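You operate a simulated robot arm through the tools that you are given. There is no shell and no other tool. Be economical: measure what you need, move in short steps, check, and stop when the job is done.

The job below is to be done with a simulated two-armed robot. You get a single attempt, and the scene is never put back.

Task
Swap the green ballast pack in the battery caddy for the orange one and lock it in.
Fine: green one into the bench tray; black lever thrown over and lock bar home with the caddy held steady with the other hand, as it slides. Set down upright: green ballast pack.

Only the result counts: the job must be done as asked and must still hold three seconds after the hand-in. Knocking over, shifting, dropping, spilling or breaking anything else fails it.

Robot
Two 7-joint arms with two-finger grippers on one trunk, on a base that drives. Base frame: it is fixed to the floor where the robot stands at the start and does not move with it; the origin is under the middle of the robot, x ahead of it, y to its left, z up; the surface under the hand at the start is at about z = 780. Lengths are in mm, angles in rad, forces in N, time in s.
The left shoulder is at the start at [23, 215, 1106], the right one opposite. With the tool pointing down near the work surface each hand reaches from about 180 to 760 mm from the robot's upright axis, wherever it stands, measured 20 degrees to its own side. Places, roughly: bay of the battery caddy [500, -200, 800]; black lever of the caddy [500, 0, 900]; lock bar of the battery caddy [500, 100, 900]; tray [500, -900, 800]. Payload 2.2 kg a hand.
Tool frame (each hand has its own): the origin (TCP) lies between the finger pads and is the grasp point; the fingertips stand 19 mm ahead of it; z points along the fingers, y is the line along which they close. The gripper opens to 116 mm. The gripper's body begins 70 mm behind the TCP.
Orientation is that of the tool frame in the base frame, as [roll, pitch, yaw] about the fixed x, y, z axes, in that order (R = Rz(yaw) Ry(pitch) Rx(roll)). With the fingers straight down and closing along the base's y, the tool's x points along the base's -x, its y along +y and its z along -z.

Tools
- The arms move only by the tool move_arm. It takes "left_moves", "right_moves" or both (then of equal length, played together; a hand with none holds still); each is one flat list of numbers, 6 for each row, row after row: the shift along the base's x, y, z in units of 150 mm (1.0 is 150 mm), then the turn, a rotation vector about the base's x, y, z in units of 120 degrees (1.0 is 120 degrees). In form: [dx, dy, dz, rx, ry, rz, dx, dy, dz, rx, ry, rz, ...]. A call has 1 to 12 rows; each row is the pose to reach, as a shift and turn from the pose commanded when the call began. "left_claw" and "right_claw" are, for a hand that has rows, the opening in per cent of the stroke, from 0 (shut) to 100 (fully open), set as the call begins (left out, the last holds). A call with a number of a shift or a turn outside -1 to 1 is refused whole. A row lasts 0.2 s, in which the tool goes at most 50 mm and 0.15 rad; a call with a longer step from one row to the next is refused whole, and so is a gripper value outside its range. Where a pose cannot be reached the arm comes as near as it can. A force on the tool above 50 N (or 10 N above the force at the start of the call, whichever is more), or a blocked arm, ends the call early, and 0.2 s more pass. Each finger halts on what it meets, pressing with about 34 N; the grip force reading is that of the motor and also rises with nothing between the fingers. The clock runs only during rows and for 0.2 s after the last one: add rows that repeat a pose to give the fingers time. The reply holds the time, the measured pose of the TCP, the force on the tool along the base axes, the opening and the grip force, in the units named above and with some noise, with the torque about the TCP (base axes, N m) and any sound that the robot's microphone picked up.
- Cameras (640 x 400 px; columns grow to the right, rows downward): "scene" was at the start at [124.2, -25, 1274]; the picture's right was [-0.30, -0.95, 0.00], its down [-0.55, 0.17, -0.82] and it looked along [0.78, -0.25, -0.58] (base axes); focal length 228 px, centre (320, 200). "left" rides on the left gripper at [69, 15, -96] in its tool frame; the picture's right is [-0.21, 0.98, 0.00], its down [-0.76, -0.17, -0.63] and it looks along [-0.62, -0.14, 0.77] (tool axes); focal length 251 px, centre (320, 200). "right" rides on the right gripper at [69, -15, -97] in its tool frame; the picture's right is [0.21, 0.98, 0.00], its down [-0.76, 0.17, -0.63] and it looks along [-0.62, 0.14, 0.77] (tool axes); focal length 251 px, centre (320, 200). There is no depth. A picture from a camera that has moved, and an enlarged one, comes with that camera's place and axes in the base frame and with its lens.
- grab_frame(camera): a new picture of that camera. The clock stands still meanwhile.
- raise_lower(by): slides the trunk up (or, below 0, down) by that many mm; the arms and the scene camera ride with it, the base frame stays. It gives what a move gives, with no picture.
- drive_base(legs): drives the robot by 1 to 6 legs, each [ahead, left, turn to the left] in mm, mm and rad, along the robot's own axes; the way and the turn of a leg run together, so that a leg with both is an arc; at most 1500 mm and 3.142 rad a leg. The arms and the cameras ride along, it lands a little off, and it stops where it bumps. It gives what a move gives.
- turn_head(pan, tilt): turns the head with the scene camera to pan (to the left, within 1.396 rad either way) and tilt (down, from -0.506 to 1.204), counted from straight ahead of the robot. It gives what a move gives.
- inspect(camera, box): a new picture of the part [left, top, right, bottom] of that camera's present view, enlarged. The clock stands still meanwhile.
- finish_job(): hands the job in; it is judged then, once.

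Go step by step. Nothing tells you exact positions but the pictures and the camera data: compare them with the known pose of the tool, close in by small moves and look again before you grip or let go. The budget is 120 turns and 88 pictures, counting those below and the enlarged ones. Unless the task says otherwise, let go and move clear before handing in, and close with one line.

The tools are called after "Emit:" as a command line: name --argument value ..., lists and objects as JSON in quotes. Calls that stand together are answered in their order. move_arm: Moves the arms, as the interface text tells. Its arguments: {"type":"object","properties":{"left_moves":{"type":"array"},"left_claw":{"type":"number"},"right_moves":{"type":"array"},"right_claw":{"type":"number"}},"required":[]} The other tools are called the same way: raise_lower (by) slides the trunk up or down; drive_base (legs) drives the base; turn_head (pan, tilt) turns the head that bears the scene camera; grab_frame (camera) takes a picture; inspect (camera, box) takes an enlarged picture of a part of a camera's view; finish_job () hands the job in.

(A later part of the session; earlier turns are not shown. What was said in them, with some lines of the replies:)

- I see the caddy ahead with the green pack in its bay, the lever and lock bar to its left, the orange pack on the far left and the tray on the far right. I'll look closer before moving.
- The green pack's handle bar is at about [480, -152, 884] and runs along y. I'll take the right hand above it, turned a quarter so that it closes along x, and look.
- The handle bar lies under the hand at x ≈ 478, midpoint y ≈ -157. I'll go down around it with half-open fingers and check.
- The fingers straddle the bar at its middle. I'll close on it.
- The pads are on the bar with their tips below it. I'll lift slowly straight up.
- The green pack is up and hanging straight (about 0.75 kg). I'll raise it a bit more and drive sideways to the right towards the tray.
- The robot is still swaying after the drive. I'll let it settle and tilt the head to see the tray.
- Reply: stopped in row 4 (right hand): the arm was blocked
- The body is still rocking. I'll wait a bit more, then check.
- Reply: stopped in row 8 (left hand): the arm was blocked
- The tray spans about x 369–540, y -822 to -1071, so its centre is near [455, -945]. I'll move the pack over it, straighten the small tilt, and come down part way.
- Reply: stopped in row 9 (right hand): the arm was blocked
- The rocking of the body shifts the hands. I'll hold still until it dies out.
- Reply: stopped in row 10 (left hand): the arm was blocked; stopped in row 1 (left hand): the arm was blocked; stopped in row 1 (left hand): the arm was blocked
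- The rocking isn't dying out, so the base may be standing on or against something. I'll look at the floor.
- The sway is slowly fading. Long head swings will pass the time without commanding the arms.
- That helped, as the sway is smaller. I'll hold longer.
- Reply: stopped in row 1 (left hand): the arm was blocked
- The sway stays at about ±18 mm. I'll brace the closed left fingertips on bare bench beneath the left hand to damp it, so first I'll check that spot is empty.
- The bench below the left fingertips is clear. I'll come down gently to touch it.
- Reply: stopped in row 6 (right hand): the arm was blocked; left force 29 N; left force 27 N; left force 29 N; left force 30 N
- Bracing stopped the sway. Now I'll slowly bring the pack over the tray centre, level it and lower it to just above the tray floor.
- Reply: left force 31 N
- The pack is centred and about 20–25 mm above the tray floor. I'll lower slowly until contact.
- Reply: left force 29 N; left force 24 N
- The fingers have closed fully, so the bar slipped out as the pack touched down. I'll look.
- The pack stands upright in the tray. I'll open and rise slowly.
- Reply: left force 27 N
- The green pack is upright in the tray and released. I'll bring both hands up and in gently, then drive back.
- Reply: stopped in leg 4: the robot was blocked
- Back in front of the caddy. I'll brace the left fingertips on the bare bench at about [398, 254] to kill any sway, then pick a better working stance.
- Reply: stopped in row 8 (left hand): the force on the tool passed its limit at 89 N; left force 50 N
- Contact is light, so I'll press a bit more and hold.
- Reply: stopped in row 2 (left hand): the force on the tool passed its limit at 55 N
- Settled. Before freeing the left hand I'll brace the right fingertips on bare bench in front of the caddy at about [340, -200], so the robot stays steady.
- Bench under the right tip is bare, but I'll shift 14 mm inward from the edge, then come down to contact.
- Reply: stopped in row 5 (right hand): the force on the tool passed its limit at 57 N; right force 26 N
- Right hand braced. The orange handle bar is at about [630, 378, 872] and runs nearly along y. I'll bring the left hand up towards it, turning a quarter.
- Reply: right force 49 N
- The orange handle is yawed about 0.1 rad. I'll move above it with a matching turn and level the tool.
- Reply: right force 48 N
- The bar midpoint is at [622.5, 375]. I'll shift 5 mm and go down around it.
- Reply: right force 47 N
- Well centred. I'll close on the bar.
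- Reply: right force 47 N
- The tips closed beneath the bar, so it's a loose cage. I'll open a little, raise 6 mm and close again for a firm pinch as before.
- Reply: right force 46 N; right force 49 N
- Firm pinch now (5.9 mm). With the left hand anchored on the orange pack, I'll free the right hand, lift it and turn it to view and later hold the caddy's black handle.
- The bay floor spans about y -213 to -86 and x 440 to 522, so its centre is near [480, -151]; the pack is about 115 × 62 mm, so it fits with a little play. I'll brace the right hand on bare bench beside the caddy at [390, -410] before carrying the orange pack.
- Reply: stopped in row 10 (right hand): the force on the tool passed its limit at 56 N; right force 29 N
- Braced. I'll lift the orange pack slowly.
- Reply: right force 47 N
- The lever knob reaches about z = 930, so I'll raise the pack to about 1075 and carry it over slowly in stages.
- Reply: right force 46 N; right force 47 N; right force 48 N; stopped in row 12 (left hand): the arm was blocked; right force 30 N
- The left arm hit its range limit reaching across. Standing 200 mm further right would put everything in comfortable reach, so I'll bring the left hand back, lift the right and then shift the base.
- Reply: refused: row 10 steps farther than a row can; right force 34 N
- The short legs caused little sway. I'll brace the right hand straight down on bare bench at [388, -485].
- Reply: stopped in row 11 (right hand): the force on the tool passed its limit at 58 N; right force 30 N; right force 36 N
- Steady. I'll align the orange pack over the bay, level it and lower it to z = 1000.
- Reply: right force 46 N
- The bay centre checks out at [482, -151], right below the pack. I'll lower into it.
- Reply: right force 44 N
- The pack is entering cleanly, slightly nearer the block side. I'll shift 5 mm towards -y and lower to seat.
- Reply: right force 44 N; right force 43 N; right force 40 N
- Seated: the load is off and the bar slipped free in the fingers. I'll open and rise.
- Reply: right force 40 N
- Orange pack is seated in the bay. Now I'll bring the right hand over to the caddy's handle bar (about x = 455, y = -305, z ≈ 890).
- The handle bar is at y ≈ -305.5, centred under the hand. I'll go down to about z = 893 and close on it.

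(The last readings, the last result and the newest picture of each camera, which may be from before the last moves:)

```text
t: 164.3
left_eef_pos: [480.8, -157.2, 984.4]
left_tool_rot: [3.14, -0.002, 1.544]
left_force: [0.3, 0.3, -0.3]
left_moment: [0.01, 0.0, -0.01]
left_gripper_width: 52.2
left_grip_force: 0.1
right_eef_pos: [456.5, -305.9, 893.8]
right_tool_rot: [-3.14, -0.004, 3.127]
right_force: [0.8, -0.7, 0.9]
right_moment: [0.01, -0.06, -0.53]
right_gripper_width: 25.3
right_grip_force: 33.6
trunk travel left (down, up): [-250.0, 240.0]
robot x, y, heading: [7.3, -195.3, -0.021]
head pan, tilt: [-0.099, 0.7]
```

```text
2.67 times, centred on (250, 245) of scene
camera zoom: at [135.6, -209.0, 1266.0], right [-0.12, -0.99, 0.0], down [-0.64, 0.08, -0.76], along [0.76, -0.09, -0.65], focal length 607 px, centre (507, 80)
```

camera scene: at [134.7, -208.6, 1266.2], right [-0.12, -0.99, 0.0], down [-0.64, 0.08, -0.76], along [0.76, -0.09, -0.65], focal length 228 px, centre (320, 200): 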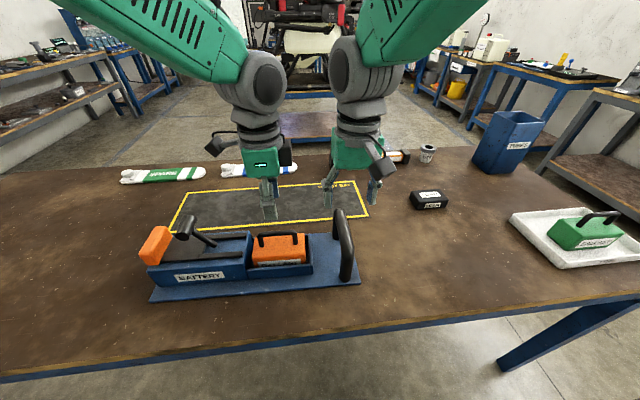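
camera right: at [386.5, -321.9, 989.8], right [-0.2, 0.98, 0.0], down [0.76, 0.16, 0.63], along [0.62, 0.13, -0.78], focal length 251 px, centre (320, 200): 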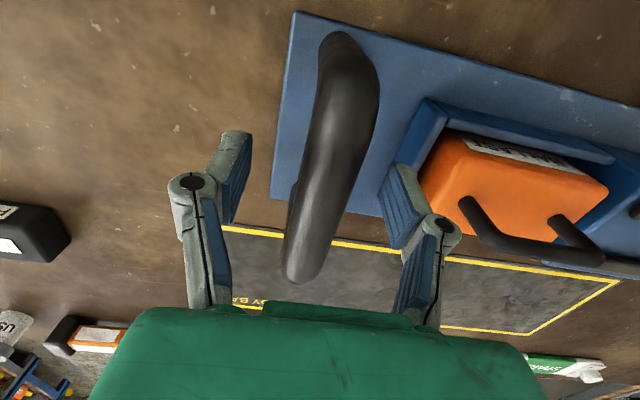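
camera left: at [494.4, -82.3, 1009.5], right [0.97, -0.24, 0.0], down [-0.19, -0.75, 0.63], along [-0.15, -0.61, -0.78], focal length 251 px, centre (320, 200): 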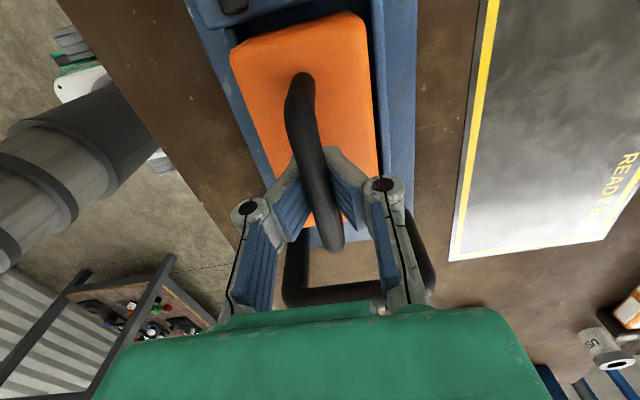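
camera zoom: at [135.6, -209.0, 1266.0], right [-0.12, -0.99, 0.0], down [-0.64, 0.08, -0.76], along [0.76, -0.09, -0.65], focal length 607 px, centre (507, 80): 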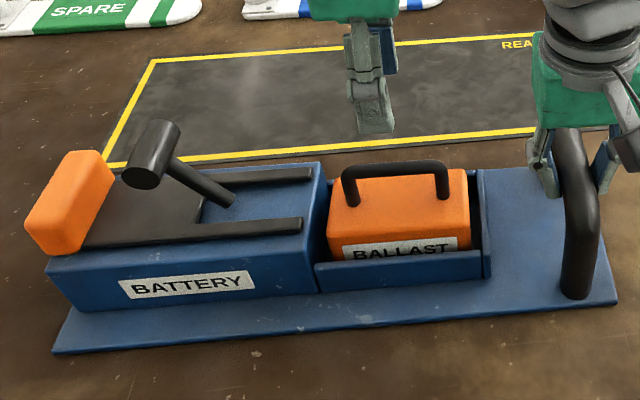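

The caddy handle is held firmly. Next I'll bring the closed left fingers to the +y side of the lever knob, at about [486, 72], to push it over towards -y.

Emit:
move_arm --left_moves '[0, 0.03, 0.02, 0, 0, 0, 0, 0.09, 0.04, 0, 0, 0, 0, 0.17, 0.06, 0, 0, 0, 0, 0.26, 0.08, 0, 0, 0, 0, 0.36, 0.1, 0, 0, 0, 0, 0.46, 0.1, 0, 0, 0, 0, 0.56, 0.1, 0, 0, 0, 0, 0.66, 0.1, 0, 0, 0, 0, 0.76, 0.1, 0, 0, 0, 0, 0.86, 0.1, 0, 0, 0, 0, 0.94, 0.1, 0, 0, 0, 0, 1, 0.1, 0, 0, 0]' --left_claw 0

Emit:
move_arm --left_moves '[0.01, 0.03, 0, 0, 0, 0, 0.02, 0.09, 0, 0, 0, 0, 0.03, 0.17, 0, 0, 0, 0, 0.04, 0.26, 0, 0, 0, 0, 0.04, 0.35, 0, 0, 0, 0, 0.04, 0.43, 0, 0, 0, 0, 0.04, 0.49, 0, 0, 0, 0, 0.04, 0.53, 0, 0, 0, 0]'

Emit:
grab_frame --camera "left"

Emit:
inspect --camera "scene" --box '[110, 150, 350, 300]'

```text
t: 166.9
left_eef_pos: [480.8, -6.9, 998.9]
left_tool_rot: [3.139, -0.002, 1.544]
left_force: [-0.1, -0.1, -0.4]
left_moment: [-0.03, -0.03, 0.02]
left_gripper_width: 0.0
left_grip_force: 28.8
right_eef_pos: [455.2, -305.8, 893.8]
right_tool_rot: [3.14, 0.0, 3.128]
right_force: [1.1, -3.0, 0.0]
right_moment: [-0.05, -0.09, -0.38]
right_gripper_width: 25.2
right_grip_force: 33.8
trunk travel left (down, up): [-250.0, 240.0]
robot x, y, heading: [10.5, -197.3, -0.017]
head pan, tilt: [-0.099, 0.7]
```

```text
t: 168.7
left_eef_pos: [486.5, 73.2, 997.6]
left_tool_rot: [3.141, -0.002, 1.545]
left_force: [-0.4, 0.4, 0.3]
left_moment: [0.02, -0.02, 0.0]
left_gripper_width: 0.0
left_grip_force: 28.9
right_eef_pos: [455.4, -305.7, 893.9]
right_tool_rot: [-3.142, -0.004, 3.128]
right_force: [0.2, -3.3, 0.1]
right_moment: [-0.05, 0.01, -0.36]
right_gripper_width: 25.6
right_grip_force: 34.2
trunk travel left (down, up): [-250.0, 240.0]
robot x, y, heading: [12.3, -198.9, -0.019]
head pan, tilt: [-0.099, 0.7]
```

```text
29 pictures are left
camera left: at [502.5, 141.9, 1094.9], right [0.97, -0.24, 0.0], down [-0.19, -0.75, 0.63], along [-0.15, -0.61, -0.78], focal length 251 px, centre (320, 200)
```

left: 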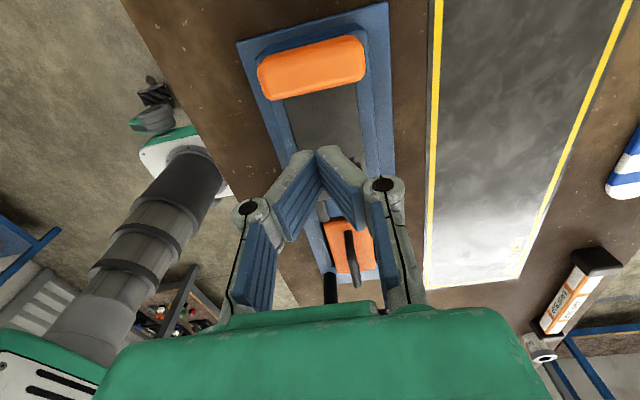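

```text
2.67 times, centred on (230, 225) of scene
camera zoom: at [135.5, -208.0, 1266.1], right [-0.12, -0.99, 0.0], down [-0.64, 0.08, -0.76], along [0.76, -0.09, -0.65], focal length 607 px, centre (560, 133)
```

zoom: 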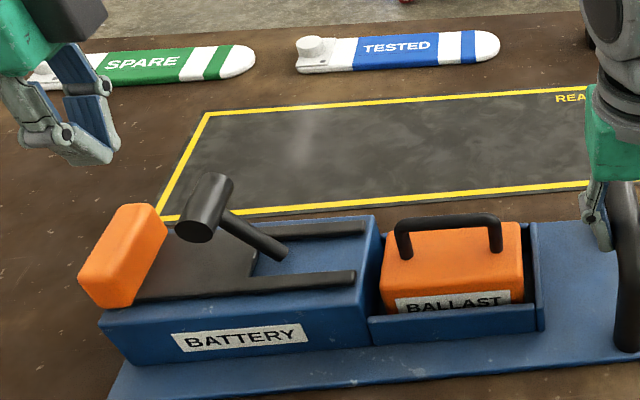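

The knob is at about [481, 22, 922]. I'll lower the closed fingertips beside it and check.

Emit:
move_arm --left_moves '[0, 0, -0.04, 0, 0, 0, 0, 0, -0.1, 0, 0, 0, 0, 0, -0.18, 0, 0, 0, 0, 0, -0.26, 0, 0, 0, 0, 0, -0.34, 0, 0, 0, 0, 0, -0.41, 0, 0, 0, 0, 0, -0.45, 0, 0, 0, 0, 0, -0.47, 0, 0, 0]'

Emit:
inspect --camera "scene" --box '[110, 150, 350, 300]'

```text
t: 170.5
left_eef_pos: [487.1, 73.4, 928.2]
left_tool_rot: [3.14, 0.0, 1.545]
left_force: [0.2, 0.0, 0.1]
left_moment: [-0.02, 0.02, -0.01]
left_gripper_width: 0.0
left_grip_force: 28.8
right_eef_pos: [456.4, -303.5, 893.5]
right_tool_rot: [3.141, -0.004, 3.128]
right_force: [1.2, -2.5, 0.0]
right_moment: [-0.04, 0.08, -0.37]
right_gripper_width: 25.6
right_grip_force: 33.9
trunk travel left (down, up): [-250.0, 240.0]
robot x, y, heading: [9.2, -199.9, -0.017]
head pan, tilt: [-0.099, 0.7]
```

```text
2.67 times, centred on (230, 225) of scene
camera zoom: at [135.8, -207.9, 1266.0], right [-0.12, -0.99, 0.0], down [-0.64, 0.08, -0.76], along [0.76, -0.09, -0.65], focal length 607 px, centre (560, 133)
```

zoom: 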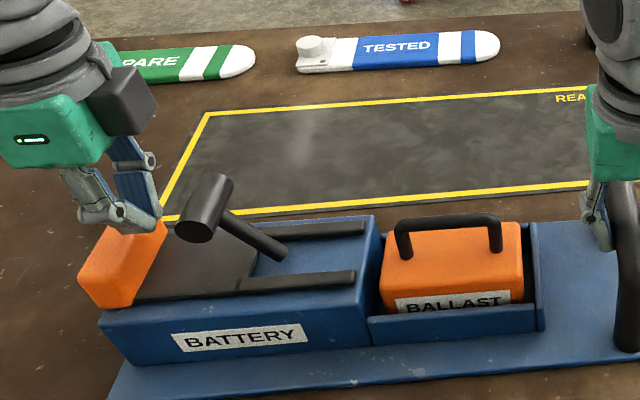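

Fingertips are beside the knob. I'll push slowly towards -y.

Emit:
move_arm --left_moves '[0, -0.04, 0, 0, 0, 0, 0, -0.09, 0, 0, 0, 0, 0, -0.14, 0, 0, 0, 0, 0, -0.19, 0, 0, 0, 0, 0, -0.24, 0, 0, 0, 0, 0, -0.29, 0, 0, 0, 0, 0, -0.34, 0, 0, 0, 0, 0, -0.39, 0, 0, 0, 0]'

Emit:
inspect --camera "scene" --box '[110, 150, 350, 300]'

```text
t: 172.3
left_eef_pos: [486.7, 14.5, 927.9]
left_tool_rot: [3.14, -0.002, 1.548]
left_force: [0.4, 9.9, 4.4]
left_moment: [-0.14, 0.05, 0.05]
left_gripper_width: 6.2
left_grip_force: 28.1
right_eef_pos: [455.6, -305.5, 893.1]
right_tool_rot: [3.141, -0.005, 3.127]
right_force: [0.8, -11.5, -1.5]
right_moment: [-0.07, 0.14, -0.39]
right_gripper_width: 25.4
right_grip_force: 34.2
trunk travel left (down, up): [-250.0, 240.0]
robot x, y, heading: [11.4, -201.4, -0.015]
head pan, tilt: [-0.099, 0.7]
```

```text
2.67 times, centred on (230, 225) of scene
camera zoom: at [135.6, -207.9, 1266.1], right [-0.12, -0.99, 0.0], down [-0.64, 0.08, -0.76], along [0.76, -0.09, -0.65], focal length 607 px, centre (560, 133)
```

zoom: 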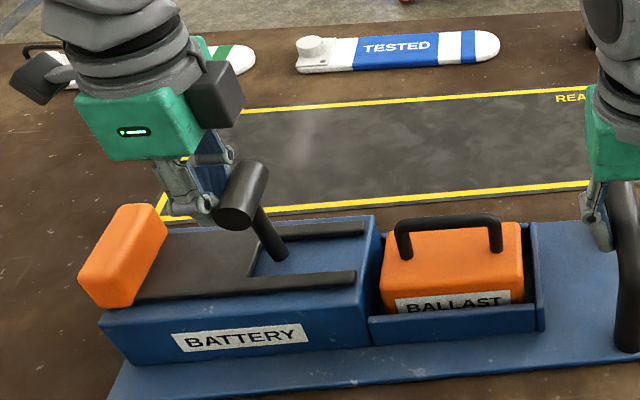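

The lever is turning with about 10 N. I'll continue.

Emit:
move_arm --left_moves '[0, -0.04, 0, 0, 0, 0, 0, -0.09, 0, 0, 0, 0, 0, -0.14, 0, 0, 0, 0, 0, -0.19, 0, 0, 0, 0, 0, -0.24, 0, 0, 0, 0, 0, -0.29, 0, 0, 0, 0]'

Emit:
inspect --camera "scene" --box '[110, 150, 350, 300]'

```text
t: 173.7
left_eef_pos: [486.9, -27.7, 928.1]
left_tool_rot: [3.14, -0.004, 1.545]
left_force: [-4.2, 23.2, 5.4]
left_moment: [0.34, 0.1, -0.12]
left_gripper_width: 0.0
left_grip_force: 28.8
right_eef_pos: [455.8, -306.4, 892.9]
right_tool_rot: [-3.14, -0.002, 3.125]
right_force: [1.3, -21.6, -2.7]
right_moment: [-0.14, 0.16, -0.58]
right_gripper_width: 25.3
right_grip_force: 33.2
trunk travel left (down, up): [-250.0, 240.0]
robot x, y, heading: [10.0, -201.9, -0.022]
head pan, tilt: [-0.099, 0.7]
```

```text
2.67 times, centred on (230, 225) of scene
camera zoom: at [135.4, -207.5, 1266.1], right [-0.12, -0.99, 0.0], down [-0.64, 0.08, -0.76], along [0.76, -0.09, -0.65], focal length 607 px, centre (560, 133)
```

zoom: 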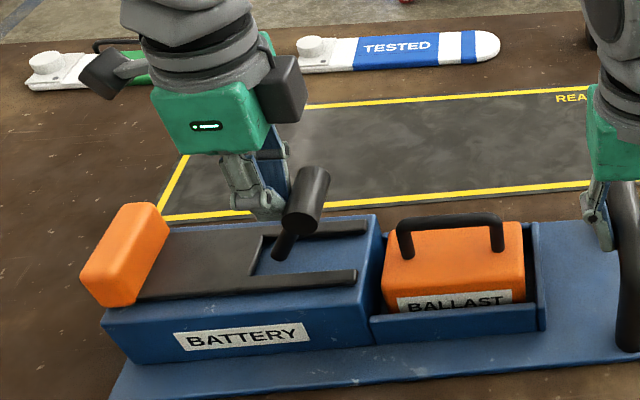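

Emit:
move_arm --left_moves '[0, -0.04, -0.01, 0, 0, 0, 0, -0.08, -0.02, 0, 0, 0, 0, -0.12, -0.03, 0, 0, 0, 0, -0.16, -0.04, 0, 0, 0, 0, -0.2, -0.05, 0, 0, 0, 0, -0.24, -0.06, 0, 0, 0]'

Emit:
inspect --camera "scene" --box '[110, 150, 350, 300]'

```text
t: 174.1
left_eef_pos: [485.2, -31.0, 929.3]
left_tool_rot: [3.136, -0.008, 1.548]
left_force: [-3.8, 2.1, 3.2]
left_moment: [0.0, 0.06, -0.04]
left_gripper_width: 0.0
left_grip_force: 28.7
right_eef_pos: [452.6, -308.8, 893.0]
right_tool_rot: [-3.136, -0.001, 3.126]
right_force: [3.1, 0.2, -0.6]
right_moment: [0.05, -0.16, -0.64]
right_gripper_width: 25.7
right_grip_force: 33.9
trunk travel left (down, up): [-250.0, 240.0]
robot x, y, heading: [5.0, -201.3, -0.023]
head pan, tilt: [-0.099, 0.7]
stopped in row 2 (left hand): the force on the tool passed its limit at 56 N (the readings are from after the stop); the commanded pose is now the measured one
```

```text
2.67 times, centred on (230, 225) of scene
camera zoom: at [135.8, -207.9, 1266.0], right [-0.12, -0.99, 0.0], down [-0.64, 0.08, -0.76], along [0.76, -0.09, -0.65], focal length 607 px, centre (560, 133)
```

zoom: 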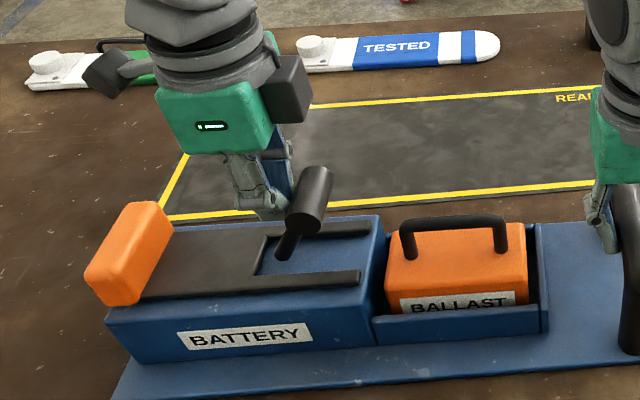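

The lever is hard against its stop, leaning to -y (the mirror of where it was), so it's thrown over. Now I'll lift off and go round to the outer side of the orange lock-bar end.

Emit:
move_arm --left_moves '[0, 0.04, 0.02, 0, 0, 0, 0, 0.08, 0.08, 0, 0, 0, 0, 0.12, 0.15, 0, 0, 0, 0, 0.18, 0.23, 0, 0, 0, 0, 0.26, 0.31, 0, 0, 0, 0, 0.36, 0.38, 0, 0, 0, 0, 0.46, 0.42, 0, 0, 0, 0, 0.57, 0.42, 0, 0, 0, 0, 0.68, 0.42, 0, 0, 0, 0, 0.79, 0.42, 0, 0, 0, 0, 0.9, 0.42, 0, 0, 0, 0, 1, 0.42, 0, 0, 0]'

Emit:
move_arm --left_moves '[0, 0.03, 0, 0, 0, 0, 0, 0.08, 0, 0, 0, 0, 0, 0.14, 0, 0, 0, 0, 0, 0.2, 0, 0, 0, 0, 0, 0.26, 0, 0, 0, 0, 0, 0.3, 0, 0, 0, 0]'

Emit:
grab_frame --camera "left"

Emit:
inspect --camera "scene" --box '[110, 150, 350, 300]'

```text
t: 176.7
left_eef_pos: [485.5, 120.1, 991.0]
left_tool_rot: [3.135, -0.007, 1.548]
left_force: [0.2, 0.1, 0.5]
left_moment: [-0.02, -0.01, 0.03]
left_gripper_width: 0.0
left_grip_force: 28.1
right_eef_pos: [453.4, -308.3, 894.4]
right_tool_rot: [-3.136, -0.002, 3.126]
right_force: [1.0, -2.1, 1.2]
right_moment: [0.03, 0.02, -0.55]
right_gripper_width: 25.6
right_grip_force: 33.7
trunk travel left (down, up): [-250.0, 240.0]
robot x, y, heading: [10.7, -202.0, -0.017]
head pan, tilt: [-0.099, 0.7]
```

```text
t: 178.1
left_eef_pos: [486.1, 164.4, 992.6]
left_tool_rot: [3.137, -0.007, 1.548]
left_force: [0.1, 0.1, -0.5]
left_moment: [0.0, -0.02, 0.0]
left_gripper_width: 0.1
left_grip_force: 29.2
right_eef_pos: [453.2, -308.5, 894.5]
right_tool_rot: [-3.137, -0.002, 3.125]
right_force: [1.0, 0.3, -0.8]
right_moment: [-0.03, -0.03, -0.68]
right_gripper_width: 25.7
right_grip_force: 33.5
trunk travel left (down, up): [-250.0, 240.0]
robot x, y, heading: [7.8, -199.0, -0.024]
head pan, tilt: [-0.099, 0.7]
```

```text
23 pictures are left
camera left: at [501.1, 233.0, 1089.0], right [0.97, -0.24, 0.0], down [-0.19, -0.76, 0.63], along [-0.15, -0.61, -0.78], focal length 251 px, centre (320, 200)
```

left: 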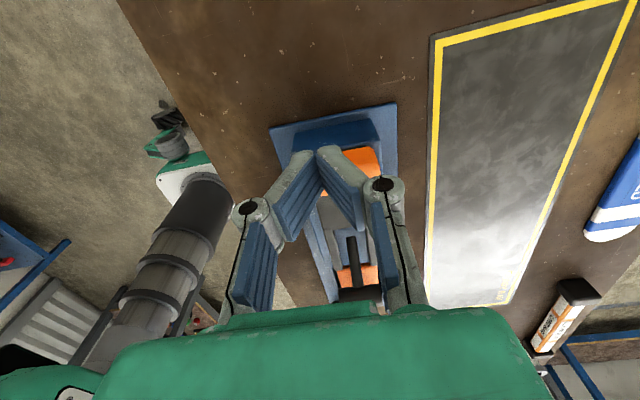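

```text
2.67 times, centred on (230, 225) of scene
camera zoom: at [135.9, -206.3, 1266.0], right [-0.12, -0.99, 0.0], down [-0.64, 0.08, -0.76], along [0.76, -0.09, -0.65], focal length 607 px, centre (560, 133)
```

zoom: 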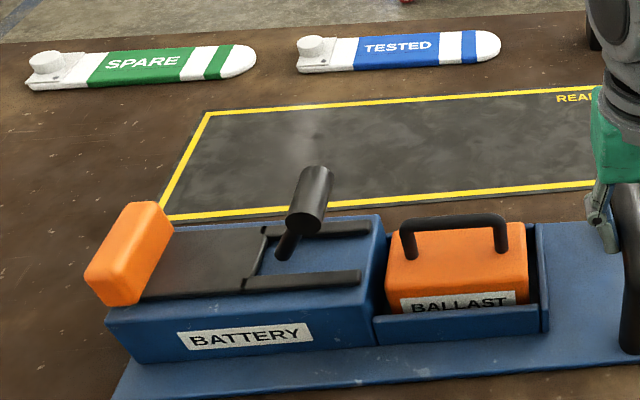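

The lever stays over. I'll lower the left fingertips outside the orange end to push height (tip about z = 862).

Emit:
move_arm --left_moves '[0, 0, -0.05, 0, 0, 0, 0, 0, -0.12, 0, 0, 0, 0, 0, -0.21, 0, 0, 0, 0, 0, -0.3, 0, 0, 0, 0, 0, -0.39, 0, 0, 0, 0, 0, -0.48, 0, 0, 0, 0, 0, -0.56, 0, 0, 0, 0, 0, -0.63, 0, 0, 0, 0, 0, -0.7, 0, 0, 0, 0, 0, -0.74, 0, 0, 0]'

Emit:
inspect --camera "scene" --box '[90, 180, 250, 280]'

Emit:
grab_frame --camera "left"

```text
t: 180.3
left_eef_pos: [485.1, 165.0, 881.3]
left_tool_rot: [3.136, -0.006, 1.548]
left_force: [0.1, 0.3, -1.0]
left_moment: [-0.01, -0.01, 0.0]
left_gripper_width: 0.0
left_grip_force: 28.4
right_eef_pos: [452.6, -308.2, 892.0]
right_tool_rot: [-3.136, -0.003, 3.128]
right_force: [2.0, 1.9, 0.6]
right_moment: [-0.08, 0.1, -0.65]
right_gripper_width: 25.7
right_grip_force: 33.9
trunk travel left (down, up): [-250.0, 240.0]
robot x, y, heading: [0.8, -197.5, -0.018]
head pan, tilt: [-0.099, 0.7]
```

```text
4.00 times, centred on (170, 230) of scene
camera zoom: at [136.3, -206.0, 1266.0], right [-0.12, -0.99, 0.0], down [-0.64, 0.07, -0.76], along [0.76, -0.09, -0.65], focal length 910 px, centre (920, 80)
```

zoom: 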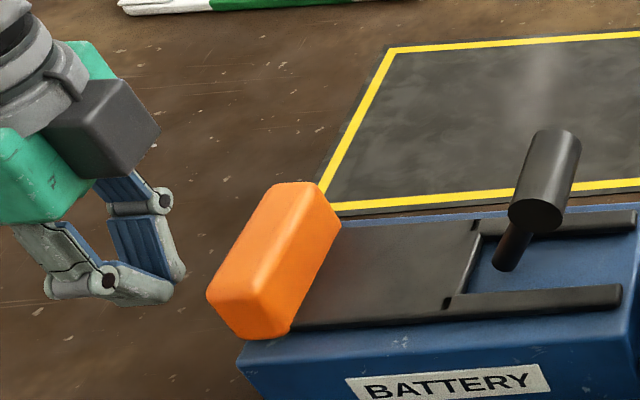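

```text
20 pictures are left
camera left: at [500.3, 232.6, 977.8], right [0.97, -0.24, 0.0], down [-0.19, -0.76, 0.63], along [-0.15, -0.61, -0.78], focal length 251 px, centre (320, 200)
```

left: 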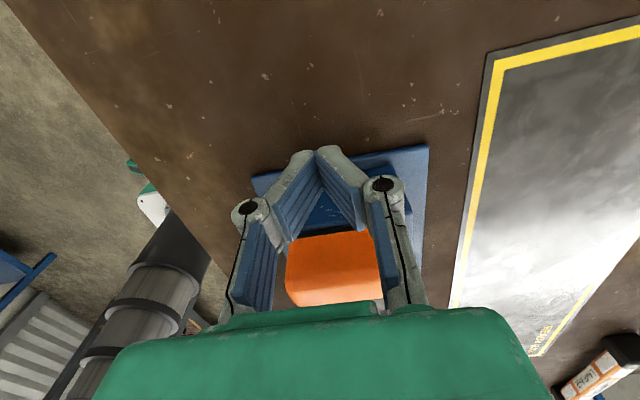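

Ready. I'll push the lock bar slowly towards -y while the right hand holds the caddy.

Emit:
move_arm --left_moves '[-0.01, -0.06, 0, 0, 0, 0, -0.02, -0.12, 0, 0, 0, 0, -0.03, -0.18, 0, 0, 0, 0, -0.03, -0.22, 0, 0, 0, 0, -0.03, -0.26, 0, 0, 0, 0, -0.03, -0.3, 0, 0, 0, 0, -0.03, -0.34, 0, 0, 0, 0, -0.03, -0.38, 0, 0, 0, 0]'

Emit:
inspect --camera "scene" --box '[110, 150, 350, 300]'

```text
t: 182.1
left_eef_pos: [481.8, 107.2, 881.1]
left_tool_rot: [3.137, -0.008, 1.548]
left_force: [-1.9, 7.7, -0.8]
left_moment: [-0.11, -0.07, -0.15]
left_gripper_width: 0.0
left_grip_force: 28.4
right_eef_pos: [452.5, -307.3, 893.3]
right_tool_rot: [-3.135, -0.002, 3.125]
right_force: [1.1, -9.0, -0.1]
right_moment: [-0.39, -0.07, -0.72]
right_gripper_width: 25.5
right_grip_force: 33.9
trunk travel left (down, up): [-250.0, 240.0]
robot x, y, heading: [12.8, -195.8, -0.021]
head pan, tilt: [-0.099, 0.7]
```

```text
2.67 times, centred on (230, 225) of scene
camera zoom: at [135.7, -207.1, 1266.0], right [-0.12, -0.99, 0.0], down [-0.64, 0.08, -0.76], along [0.76, -0.09, -0.65], focal length 607 px, centre (560, 133)
```

zoom: 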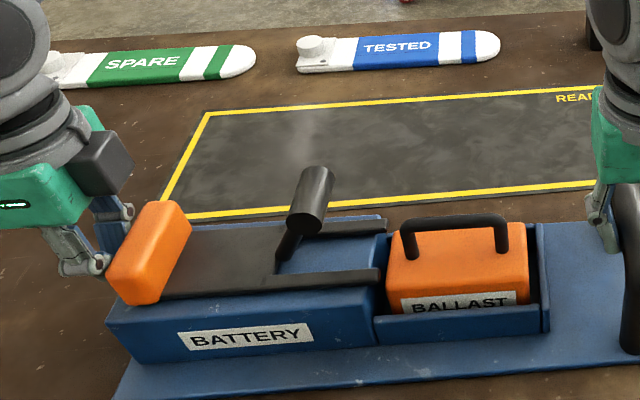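

The bar is sliding at about 8 N. I'll continue until it stops.

Emit:
move_arm --left_moves '[0, -0.03, 0, 0, 0, 0, 0, -0.06, 0, 0, 0, 0, 0, -0.09, 0, 0, 0, 0, 0, -0.12, 0, 0, 0, 0, 0, -0.15, 0, 0, 0, 0, 0, -0.18, 0, 0, 0, 0, 0, -0.21, 0, 0, 0, 0, 0, -0.24, 0, 0, 0, 0]'

Emit:
inspect --camera "scene" --box '[110, 150, 350, 300]'

```text
t: 183.9
left_eef_pos: [481.7, 70.7, 881.8]
left_tool_rot: [3.134, -0.007, 1.547]
left_force: [-1.7, 5.2, 0.6]
left_moment: [-0.09, -0.02, -0.12]
left_gripper_width: 0.0
left_grip_force: 28.6
right_eef_pos: [451.9, -307.7, 894.2]
right_tool_rot: [-3.138, -0.001, 3.126]
right_force: [1.0, -8.7, 0.4]
right_moment: [-0.24, -0.29, -0.7]
right_gripper_width: 25.6
right_grip_force: 34.5
trunk travel left (down, up): [-250.0, 240.0]
robot x, y, heading: [6.5, -198.1, -0.022]
head pan, tilt: [-0.099, 0.7]
```

```text
2.67 times, centred on (230, 225) of scene
camera zoom: at [135.7, -207.8, 1266.1], right [-0.12, -0.99, 0.0], down [-0.64, 0.08, -0.76], along [0.76, -0.09, -0.65], focal length 607 px, centre (560, 133)
```

zoom: 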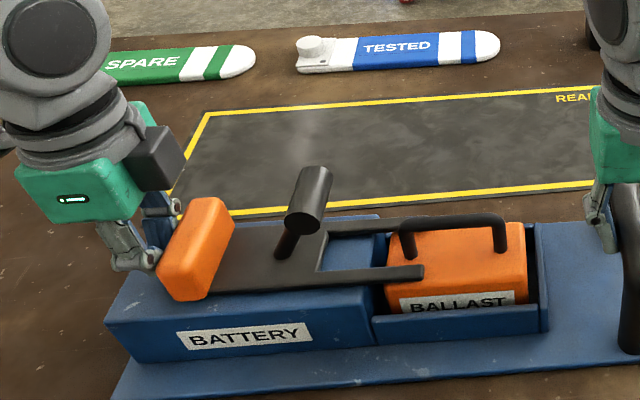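

The fork arms are now sliding over the pack on both sides of its handle. I'll keep pushing.

Emit:
move_arm --left_moves '[0, -0.03, 0, 0, 0, 0, 0, -0.06, 0, 0, 0, 0, 0, -0.09, 0, 0, 0, 0, 0, -0.12, 0, 0, 0, 0, 0, -0.15, 0, 0, 0, 0, 0, -0.18, 0, 0, 0, 0, 0, -0.21, 0, 0, 0, 0, 0, -0.24, 0, 0, 0, 0]'

Emit:
inspect --camera "scene" --box '[110, 150, 350, 300]'

```text
t: 185.2
left_eef_pos: [478.1, 56.0, 882.8]
left_tool_rot: [3.136, -0.02, 1.556]
left_force: [-0.3, 6.2, -2.7]
left_moment: [-0.06, -0.04, -0.09]
left_gripper_width: 0.0
left_grip_force: 28.3
right_eef_pos: [448.6, -314.4, 893.3]
right_tool_rot: [-3.127, -0.002, 3.119]
right_force: [0.8, -4.8, 0.6]
right_moment: [-0.19, 0.28, -0.7]
right_gripper_width: 25.4
right_grip_force: 33.7
trunk travel left (down, up): [-250.0, 240.0]
robot x, y, heading: [6.9, -196.9, -0.013]
head pan, tilt: [-0.099, 0.7]
stopped in row 6 (left hand): the force on the tool passed its limit at 55 N (the readings are from after the stop); the commanded pose is now the measured one
```

```text
2.67 times, centred on (230, 225) of scene
camera zoom: at [136.2, -206.9, 1265.9], right [-0.12, -0.99, 0.0], down [-0.64, 0.08, -0.76], along [0.76, -0.09, -0.65], focal length 607 px, centre (560, 133)
```

zoom: 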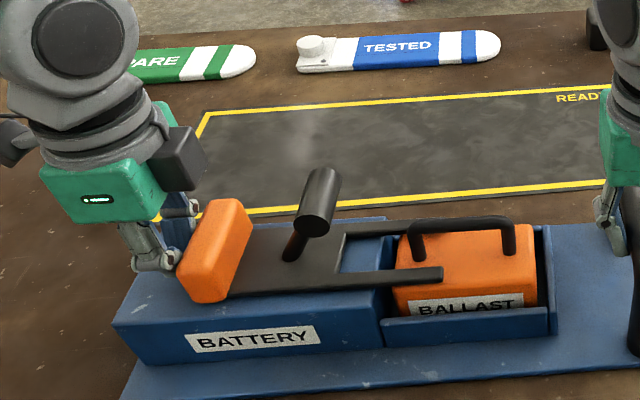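

The push met a hard stop at 55 N after about 65 mm of bar travel, and the caddy gave about 7 mm. I'll back the left hand off a little, bring the caddy back with the right hand and inspect.

Emit:
move_arm --left_moves '[0, 0.05, 0, 0, 0, 0, 0, 0.12, 0, 0, 0, 0, 0, 0.18, 0, 0, 0, 0, 0, 0.2, 0, 0, 0, 0, 0, 0.2, 0, 0, 0, 0]' --right_moves '[0, 0, 0, 0, 0, 0, 0, 0.01, 0, 0, 0, 0, 0, 0.025, 0, 0, 0, 0, 0, 0.04, 0, 0, 0, 0, 0, 0.055, 0, 0, 0, 0]'

Emit:
inspect --camera "scene" --box '[150, 200, 310, 290]'

```text
t: 186.4
left_eef_pos: [478.5, 85.5, 883.4]
left_tool_rot: [3.134, -0.017, 1.554]
left_force: [0.2, -0.1, 0.7]
left_moment: [0.02, -0.02, -0.01]
left_gripper_width: 0.2
left_grip_force: 29.0
right_eef_pos: [450.1, -306.7, 896.5]
right_tool_rot: [-3.129, 0.0, 3.122]
right_force: [0.2, -4.2, -0.3]
right_moment: [-0.02, 0.24, -0.13]
right_gripper_width: 25.0
right_grip_force: 33.5
trunk travel left (down, up): [-250.0, 240.0]
robot x, y, heading: [7.9, -199.8, -0.02]
head pan, tilt: [-0.099, 0.7]
```

```text
4.00 times, centred on (230, 245) of scene
camera zoom: at [135.9, -207.9, 1266.0], right [-0.12, -0.99, 0.0], down [-0.64, 0.08, -0.76], along [0.76, -0.09, -0.65], focal length 910 px, centre (680, 20)
```

zoom: 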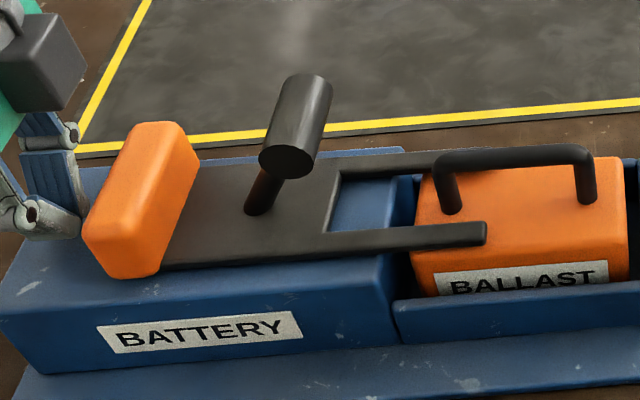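

I'll confirm it's a true end stop by pushing again gently.

Emit:
move_arm --left_moves '[0, -0.04, 0, 0, 0, 0, 0, -0.08, 0, 0, 0, 0, 0, -0.12, 0, 0, 0, 0, 0, -0.14, 0, 0, 0, 0, 0, -0.155, 0, 0, 0, 0, 0, -0.165, 0, 0, 0, 0, 0, -0.175, 0, 0, 0, 0, 0, -0.185, 0, 0, 0, 0]'

Emit:
inspect --camera "scene" --box '[150, 200, 310, 290]'

```text
t: 188.2
left_eef_pos: [478.0, 61.7, 883.2]
left_tool_rot: [3.136, -0.023, 1.556]
left_force: [0.1, 42.6, 7.5]
left_moment: [-0.78, 0.07, -0.59]
left_gripper_width: 5.9
left_grip_force: 28.6
right_eef_pos: [450.1, -308.6, 894.9]
right_tool_rot: [-3.123, -0.003, 3.119]
right_force: [0.1, -38.1, -3.1]
right_moment: [-0.41, -0.33, -0.08]
right_gripper_width: 24.9
right_grip_force: 34.7
trunk travel left (down, up): [-250.0, 240.0]
robot x, y, heading: [9.7, -201.5, -0.021]
head pan, tilt: [-0.099, 0.7]
```

```text
4.00 times, centred on (230, 245) of scene
camera zoom: at [135.3, -206.0, 1266.1], right [-0.12, -0.99, 0.0], down [-0.64, 0.07, -0.76], along [0.76, -0.09, -0.65], focal length 910 px, centre (680, 20)
```

zoom: 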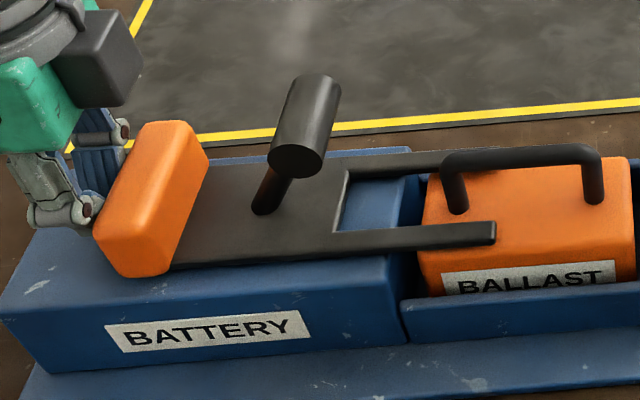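

Same position at 42 N, so it's a firm end stop and the bar is home. I'll also re-check that the lever is fully over now that the bar is in, with a gentle push.

Emit:
move_arm --left_moves '[0, 0.05, 0, 0, 0, 0, 0, 0.1, 0.04, 0, 0, 0, 0, 0.12, 0.12, 0, 0, 0, 0, 0.12, 0.2, 0, 0, 0, 0, 0.1, 0.28, 0, 0, 0, 0, 0.04, 0.32, 0, 0, 0, 0.02, -0.06, 0.32, 0, 0, 0, 0.04, -0.16, 0.32, 0, 0, 0, 0.05, -0.26, 0.32, 0, 0, 0, 0.05, -0.35, 0.32, 0, 0, 0, 0.05, -0.43, 0.31, 0, 0, 0, 0.05, -0.48, 0.3, 0, 0, 0]'

Emit:
move_arm --left_moves '[0, -0.03, 0, 0, 0, 0, 0, -0.06, 0, 0, 0, 0, 0, -0.09, 0, 0, 0, 0, 0, -0.115, 0, 0, 0, 0, 0, -0.135, 0, 0, 0, 0, 0, -0.15, 0, 0, 0, 0]'

Emit:
inspect --camera "scene" --box '[110, 150, 350, 300]'

```text
t: 190.8
left_eef_pos: [485.7, -14.6, 928.0]
left_tool_rot: [3.136, -0.018, 1.553]
left_force: [0.4, 1.1, -0.4]
left_moment: [0.02, 0.02, 0.01]
left_gripper_width: 0.0
left_grip_force: 28.6
right_eef_pos: [450.0, -304.5, 895.4]
right_tool_rot: [-3.128, -0.001, 3.122]
right_force: [1.7, 1.2, -0.3]
right_moment: [0.06, -0.35, -0.22]
right_gripper_width: 25.0
right_grip_force: 34.1
trunk travel left (down, up): [-250.0, 240.0]
robot x, y, heading: [7.6, -200.6, -0.023]
head pan, tilt: [-0.099, 0.7]
```

```text
t: 192.1
left_eef_pos: [483.7, -30.4, 928.6]
left_tool_rot: [3.134, -0.029, 1.56]
left_force: [-0.5, 3.2, 1.6]
left_moment: [0.04, 0.02, -0.02]
left_gripper_width: 0.3
left_grip_force: 28.7
right_eef_pos: [445.2, -309.9, 893.0]
right_tool_rot: [-3.121, -0.002, 3.116]
right_force: [1.9, -0.5, -1.1]
right_moment: [-0.04, -0.05, -0.52]
right_gripper_width: 25.2
right_grip_force: 34.3
trunk travel left (down, up): [-250.0, 240.0]
robot x, y, heading: [9.3, -202.0, -0.022]
head pan, tilt: [-0.099, 0.7]
stopped in row 6 (left hand): the force on the tool passed its limit at 52 N (the readings are from after the stop); the commanded pose is now the measured one
```

```text
2.67 times, centred on (230, 225) of scene
camera zoom: at [136.0, -207.2, 1266.0], right [-0.12, -0.99, 0.0], down [-0.64, 0.08, -0.76], along [0.76, -0.09, -0.65], focal length 607 px, centre (560, 133)
```

zoom: 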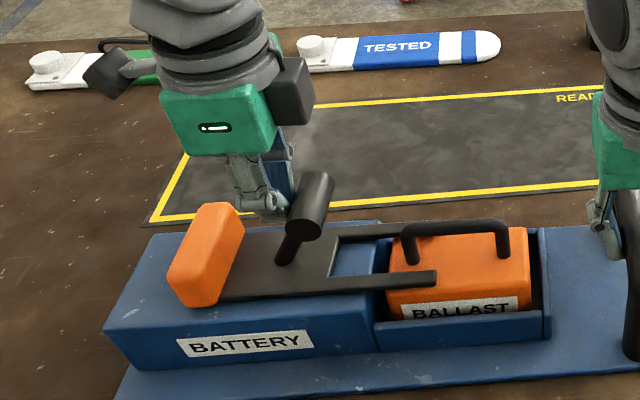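

The lever is firmly at its stop and the bar is home. I'll retract the left hand, nudge the caddy back to its original spot (about 10 mm) with the right hand, then let go.

Emit:
move_arm --left_moves '[0, 0.04, 0.02, 0, 0, 0, 0, 0.08, 0.08, 0, 0, 0, 0, 0.12, 0.15, 0, 0, 0, 0, 0.16, 0.24, 0, 0, 0, 0, 0.2, 0.33, 0, 0, 0, 0, 0.26, 0.42, 0, 0, 0, 0, 0.34, 0.5, 0, 0, 0, 0, 0.43, 0.56, 0, 0, 0, 0, 0.52, 0.6, 0, 0, 0, 0, 0.6, 0.62, 0, 0, 0]' --right_moves '[0, 0, 0, 0, 0, 0, 0, 0, 0, 0, 0, 0, 0, 0, 0, 0, 0, 0, 0.01, 0, 0, 0, 0, 0, 0.02, 0.005, 0, 0, 0, 0, 0.03, 0.01, 0, 0, 0, 0, 0.04, 0.015, 0, 0, 0, 0, 0.05, 0.02, 0, 0, 0, 0, 0.06, 0.025, 0, 0, 0, 0, 0.065, 0.025, 0, 0, 0, 0]'

Emit:
inspect --camera "scene" --box '[110, 150, 370, 310]'

```text
t: 194.3
left_eef_pos: [483.4, 59.9, 1022.9]
left_tool_rot: [3.133, -0.026, 1.557]
left_force: [-0.6, -0.4, -0.6]
left_moment: [0.0, 0.01, -0.05]
left_gripper_width: 0.0
left_grip_force: 28.3
right_eef_pos: [457.2, -306.6, 895.5]
right_tool_rot: [-3.121, -0.002, 3.119]
right_force: [-1.7, -2.8, 0.1]
right_moment: [0.15, -0.05, 0.52]
right_gripper_width: 24.9
right_grip_force: 33.9
trunk travel left (down, up): [-250.0, 240.0]
robot x, y, heading: [13.0, -202.1, -0.021]
head pan, tilt: [-0.099, 0.7]
```

```text
2.46 times, centred on (240, 230) of scene
camera zoom: at [135.2, -207.2, 1266.1], right [-0.12, -0.99, 0.0], down [-0.64, 0.08, -0.76], along [0.76, -0.09, -0.65], focal length 560 px, centre (517, 126)
```

zoom: 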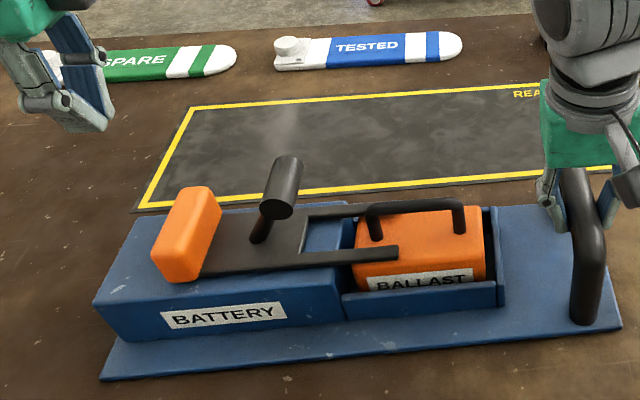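

Everything looks right. I'll open the right hand and rise clear.

Emit:
move_arm --right_moves '[0, 0, 0, 0, 0, 0, 0, 0, 0, 0, 0, 0, 0, 0, 0, 0, 0, 0, 0, 0, 0.04, 0, 0, 0, 0, 0, 0.11, 0, 0, 0, 0, 0, 0.2, 0, 0, 0, 0, 0, 0.3, 0, 0, 0, 0, 0, 0.4, 0, 0, 0, 0, 0, 0.5, 0, 0, 0, 0, 0, 0.6, 0, 0, 0, 0, 0, 0.7, 0, 0, 0, 0, 0, 0.75, 0, 0, 0]' --right_claw 60

Emit:
grab_frame --camera "scene"

Emit:
inspect --camera "scene" --box '[110, 190, 370, 310]'

```text
t: 196.9
left_eef_pos: [483.5, 59.0, 1023.5]
left_tool_rot: [3.133, -0.026, 1.558]
left_force: [0.4, 0.2, 0.5]
left_moment: [0.02, 0.0, 0.01]
left_gripper_width: 0.0
left_grip_force: 28.2
right_eef_pos: [457.2, -305.5, 1006.9]
right_tool_rot: [-3.121, -0.001, 3.12]
right_force: [-0.3, 0.7, 0.5]
right_moment: [0.03, 0.03, 0.01]
right_gripper_width: 69.8
right_grip_force: 0.0
trunk travel left (down, up): [-250.0, 240.0]
robot x, y, heading: [9.1, -198.5, -0.018]
head pan, tilt: [-0.099, 0.7]
```

```text
12 pictures are left
camera scene: at [134.5, -206.7, 1266.2], right [-0.12, -0.99, 0.0], down [-0.64, 0.08, -0.76], along [0.76, -0.09, -0.65], focal length 228 px, centre (320, 200)
```

scene: 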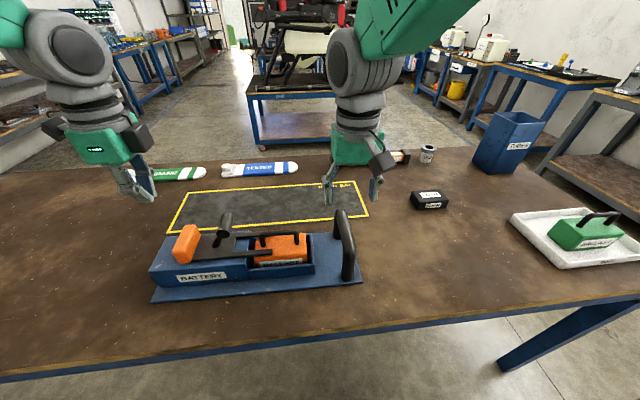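

```text
2.46 times, centred on (240, 250) of scene
camera zoom: at [134.5, -206.7, 1266.2], right [-0.12, -0.99, 0.0], down [-0.64, 0.08, -0.76], along [0.76, -0.09, -0.65], focal length 560 px, centre (517, 77)
```

zoom: 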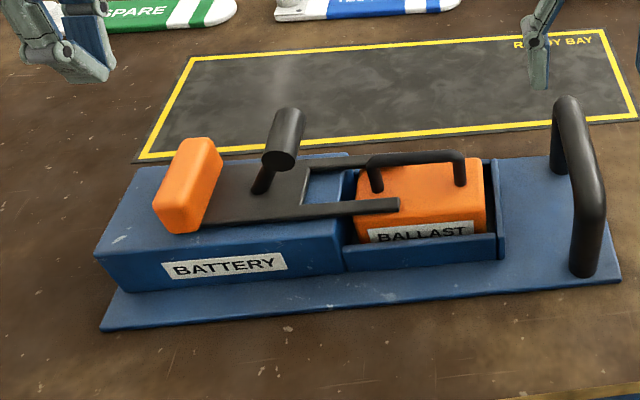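

The green pack stands upright in the tray. The orange pack is in the bay with the lock bar home over it, the lever is thrown over, and both hands are clear. I'm handing in.

Emit:
finish_job

```text
The job is handed in.
```

The orange ballast pack is in the caddy with the lock bar home and the lever thrown over, and the green pack stands upright in the tray. The caddy slipped up to about 10 mm while I pushed the lever and bar, and I moved it back to within a few millimetres.
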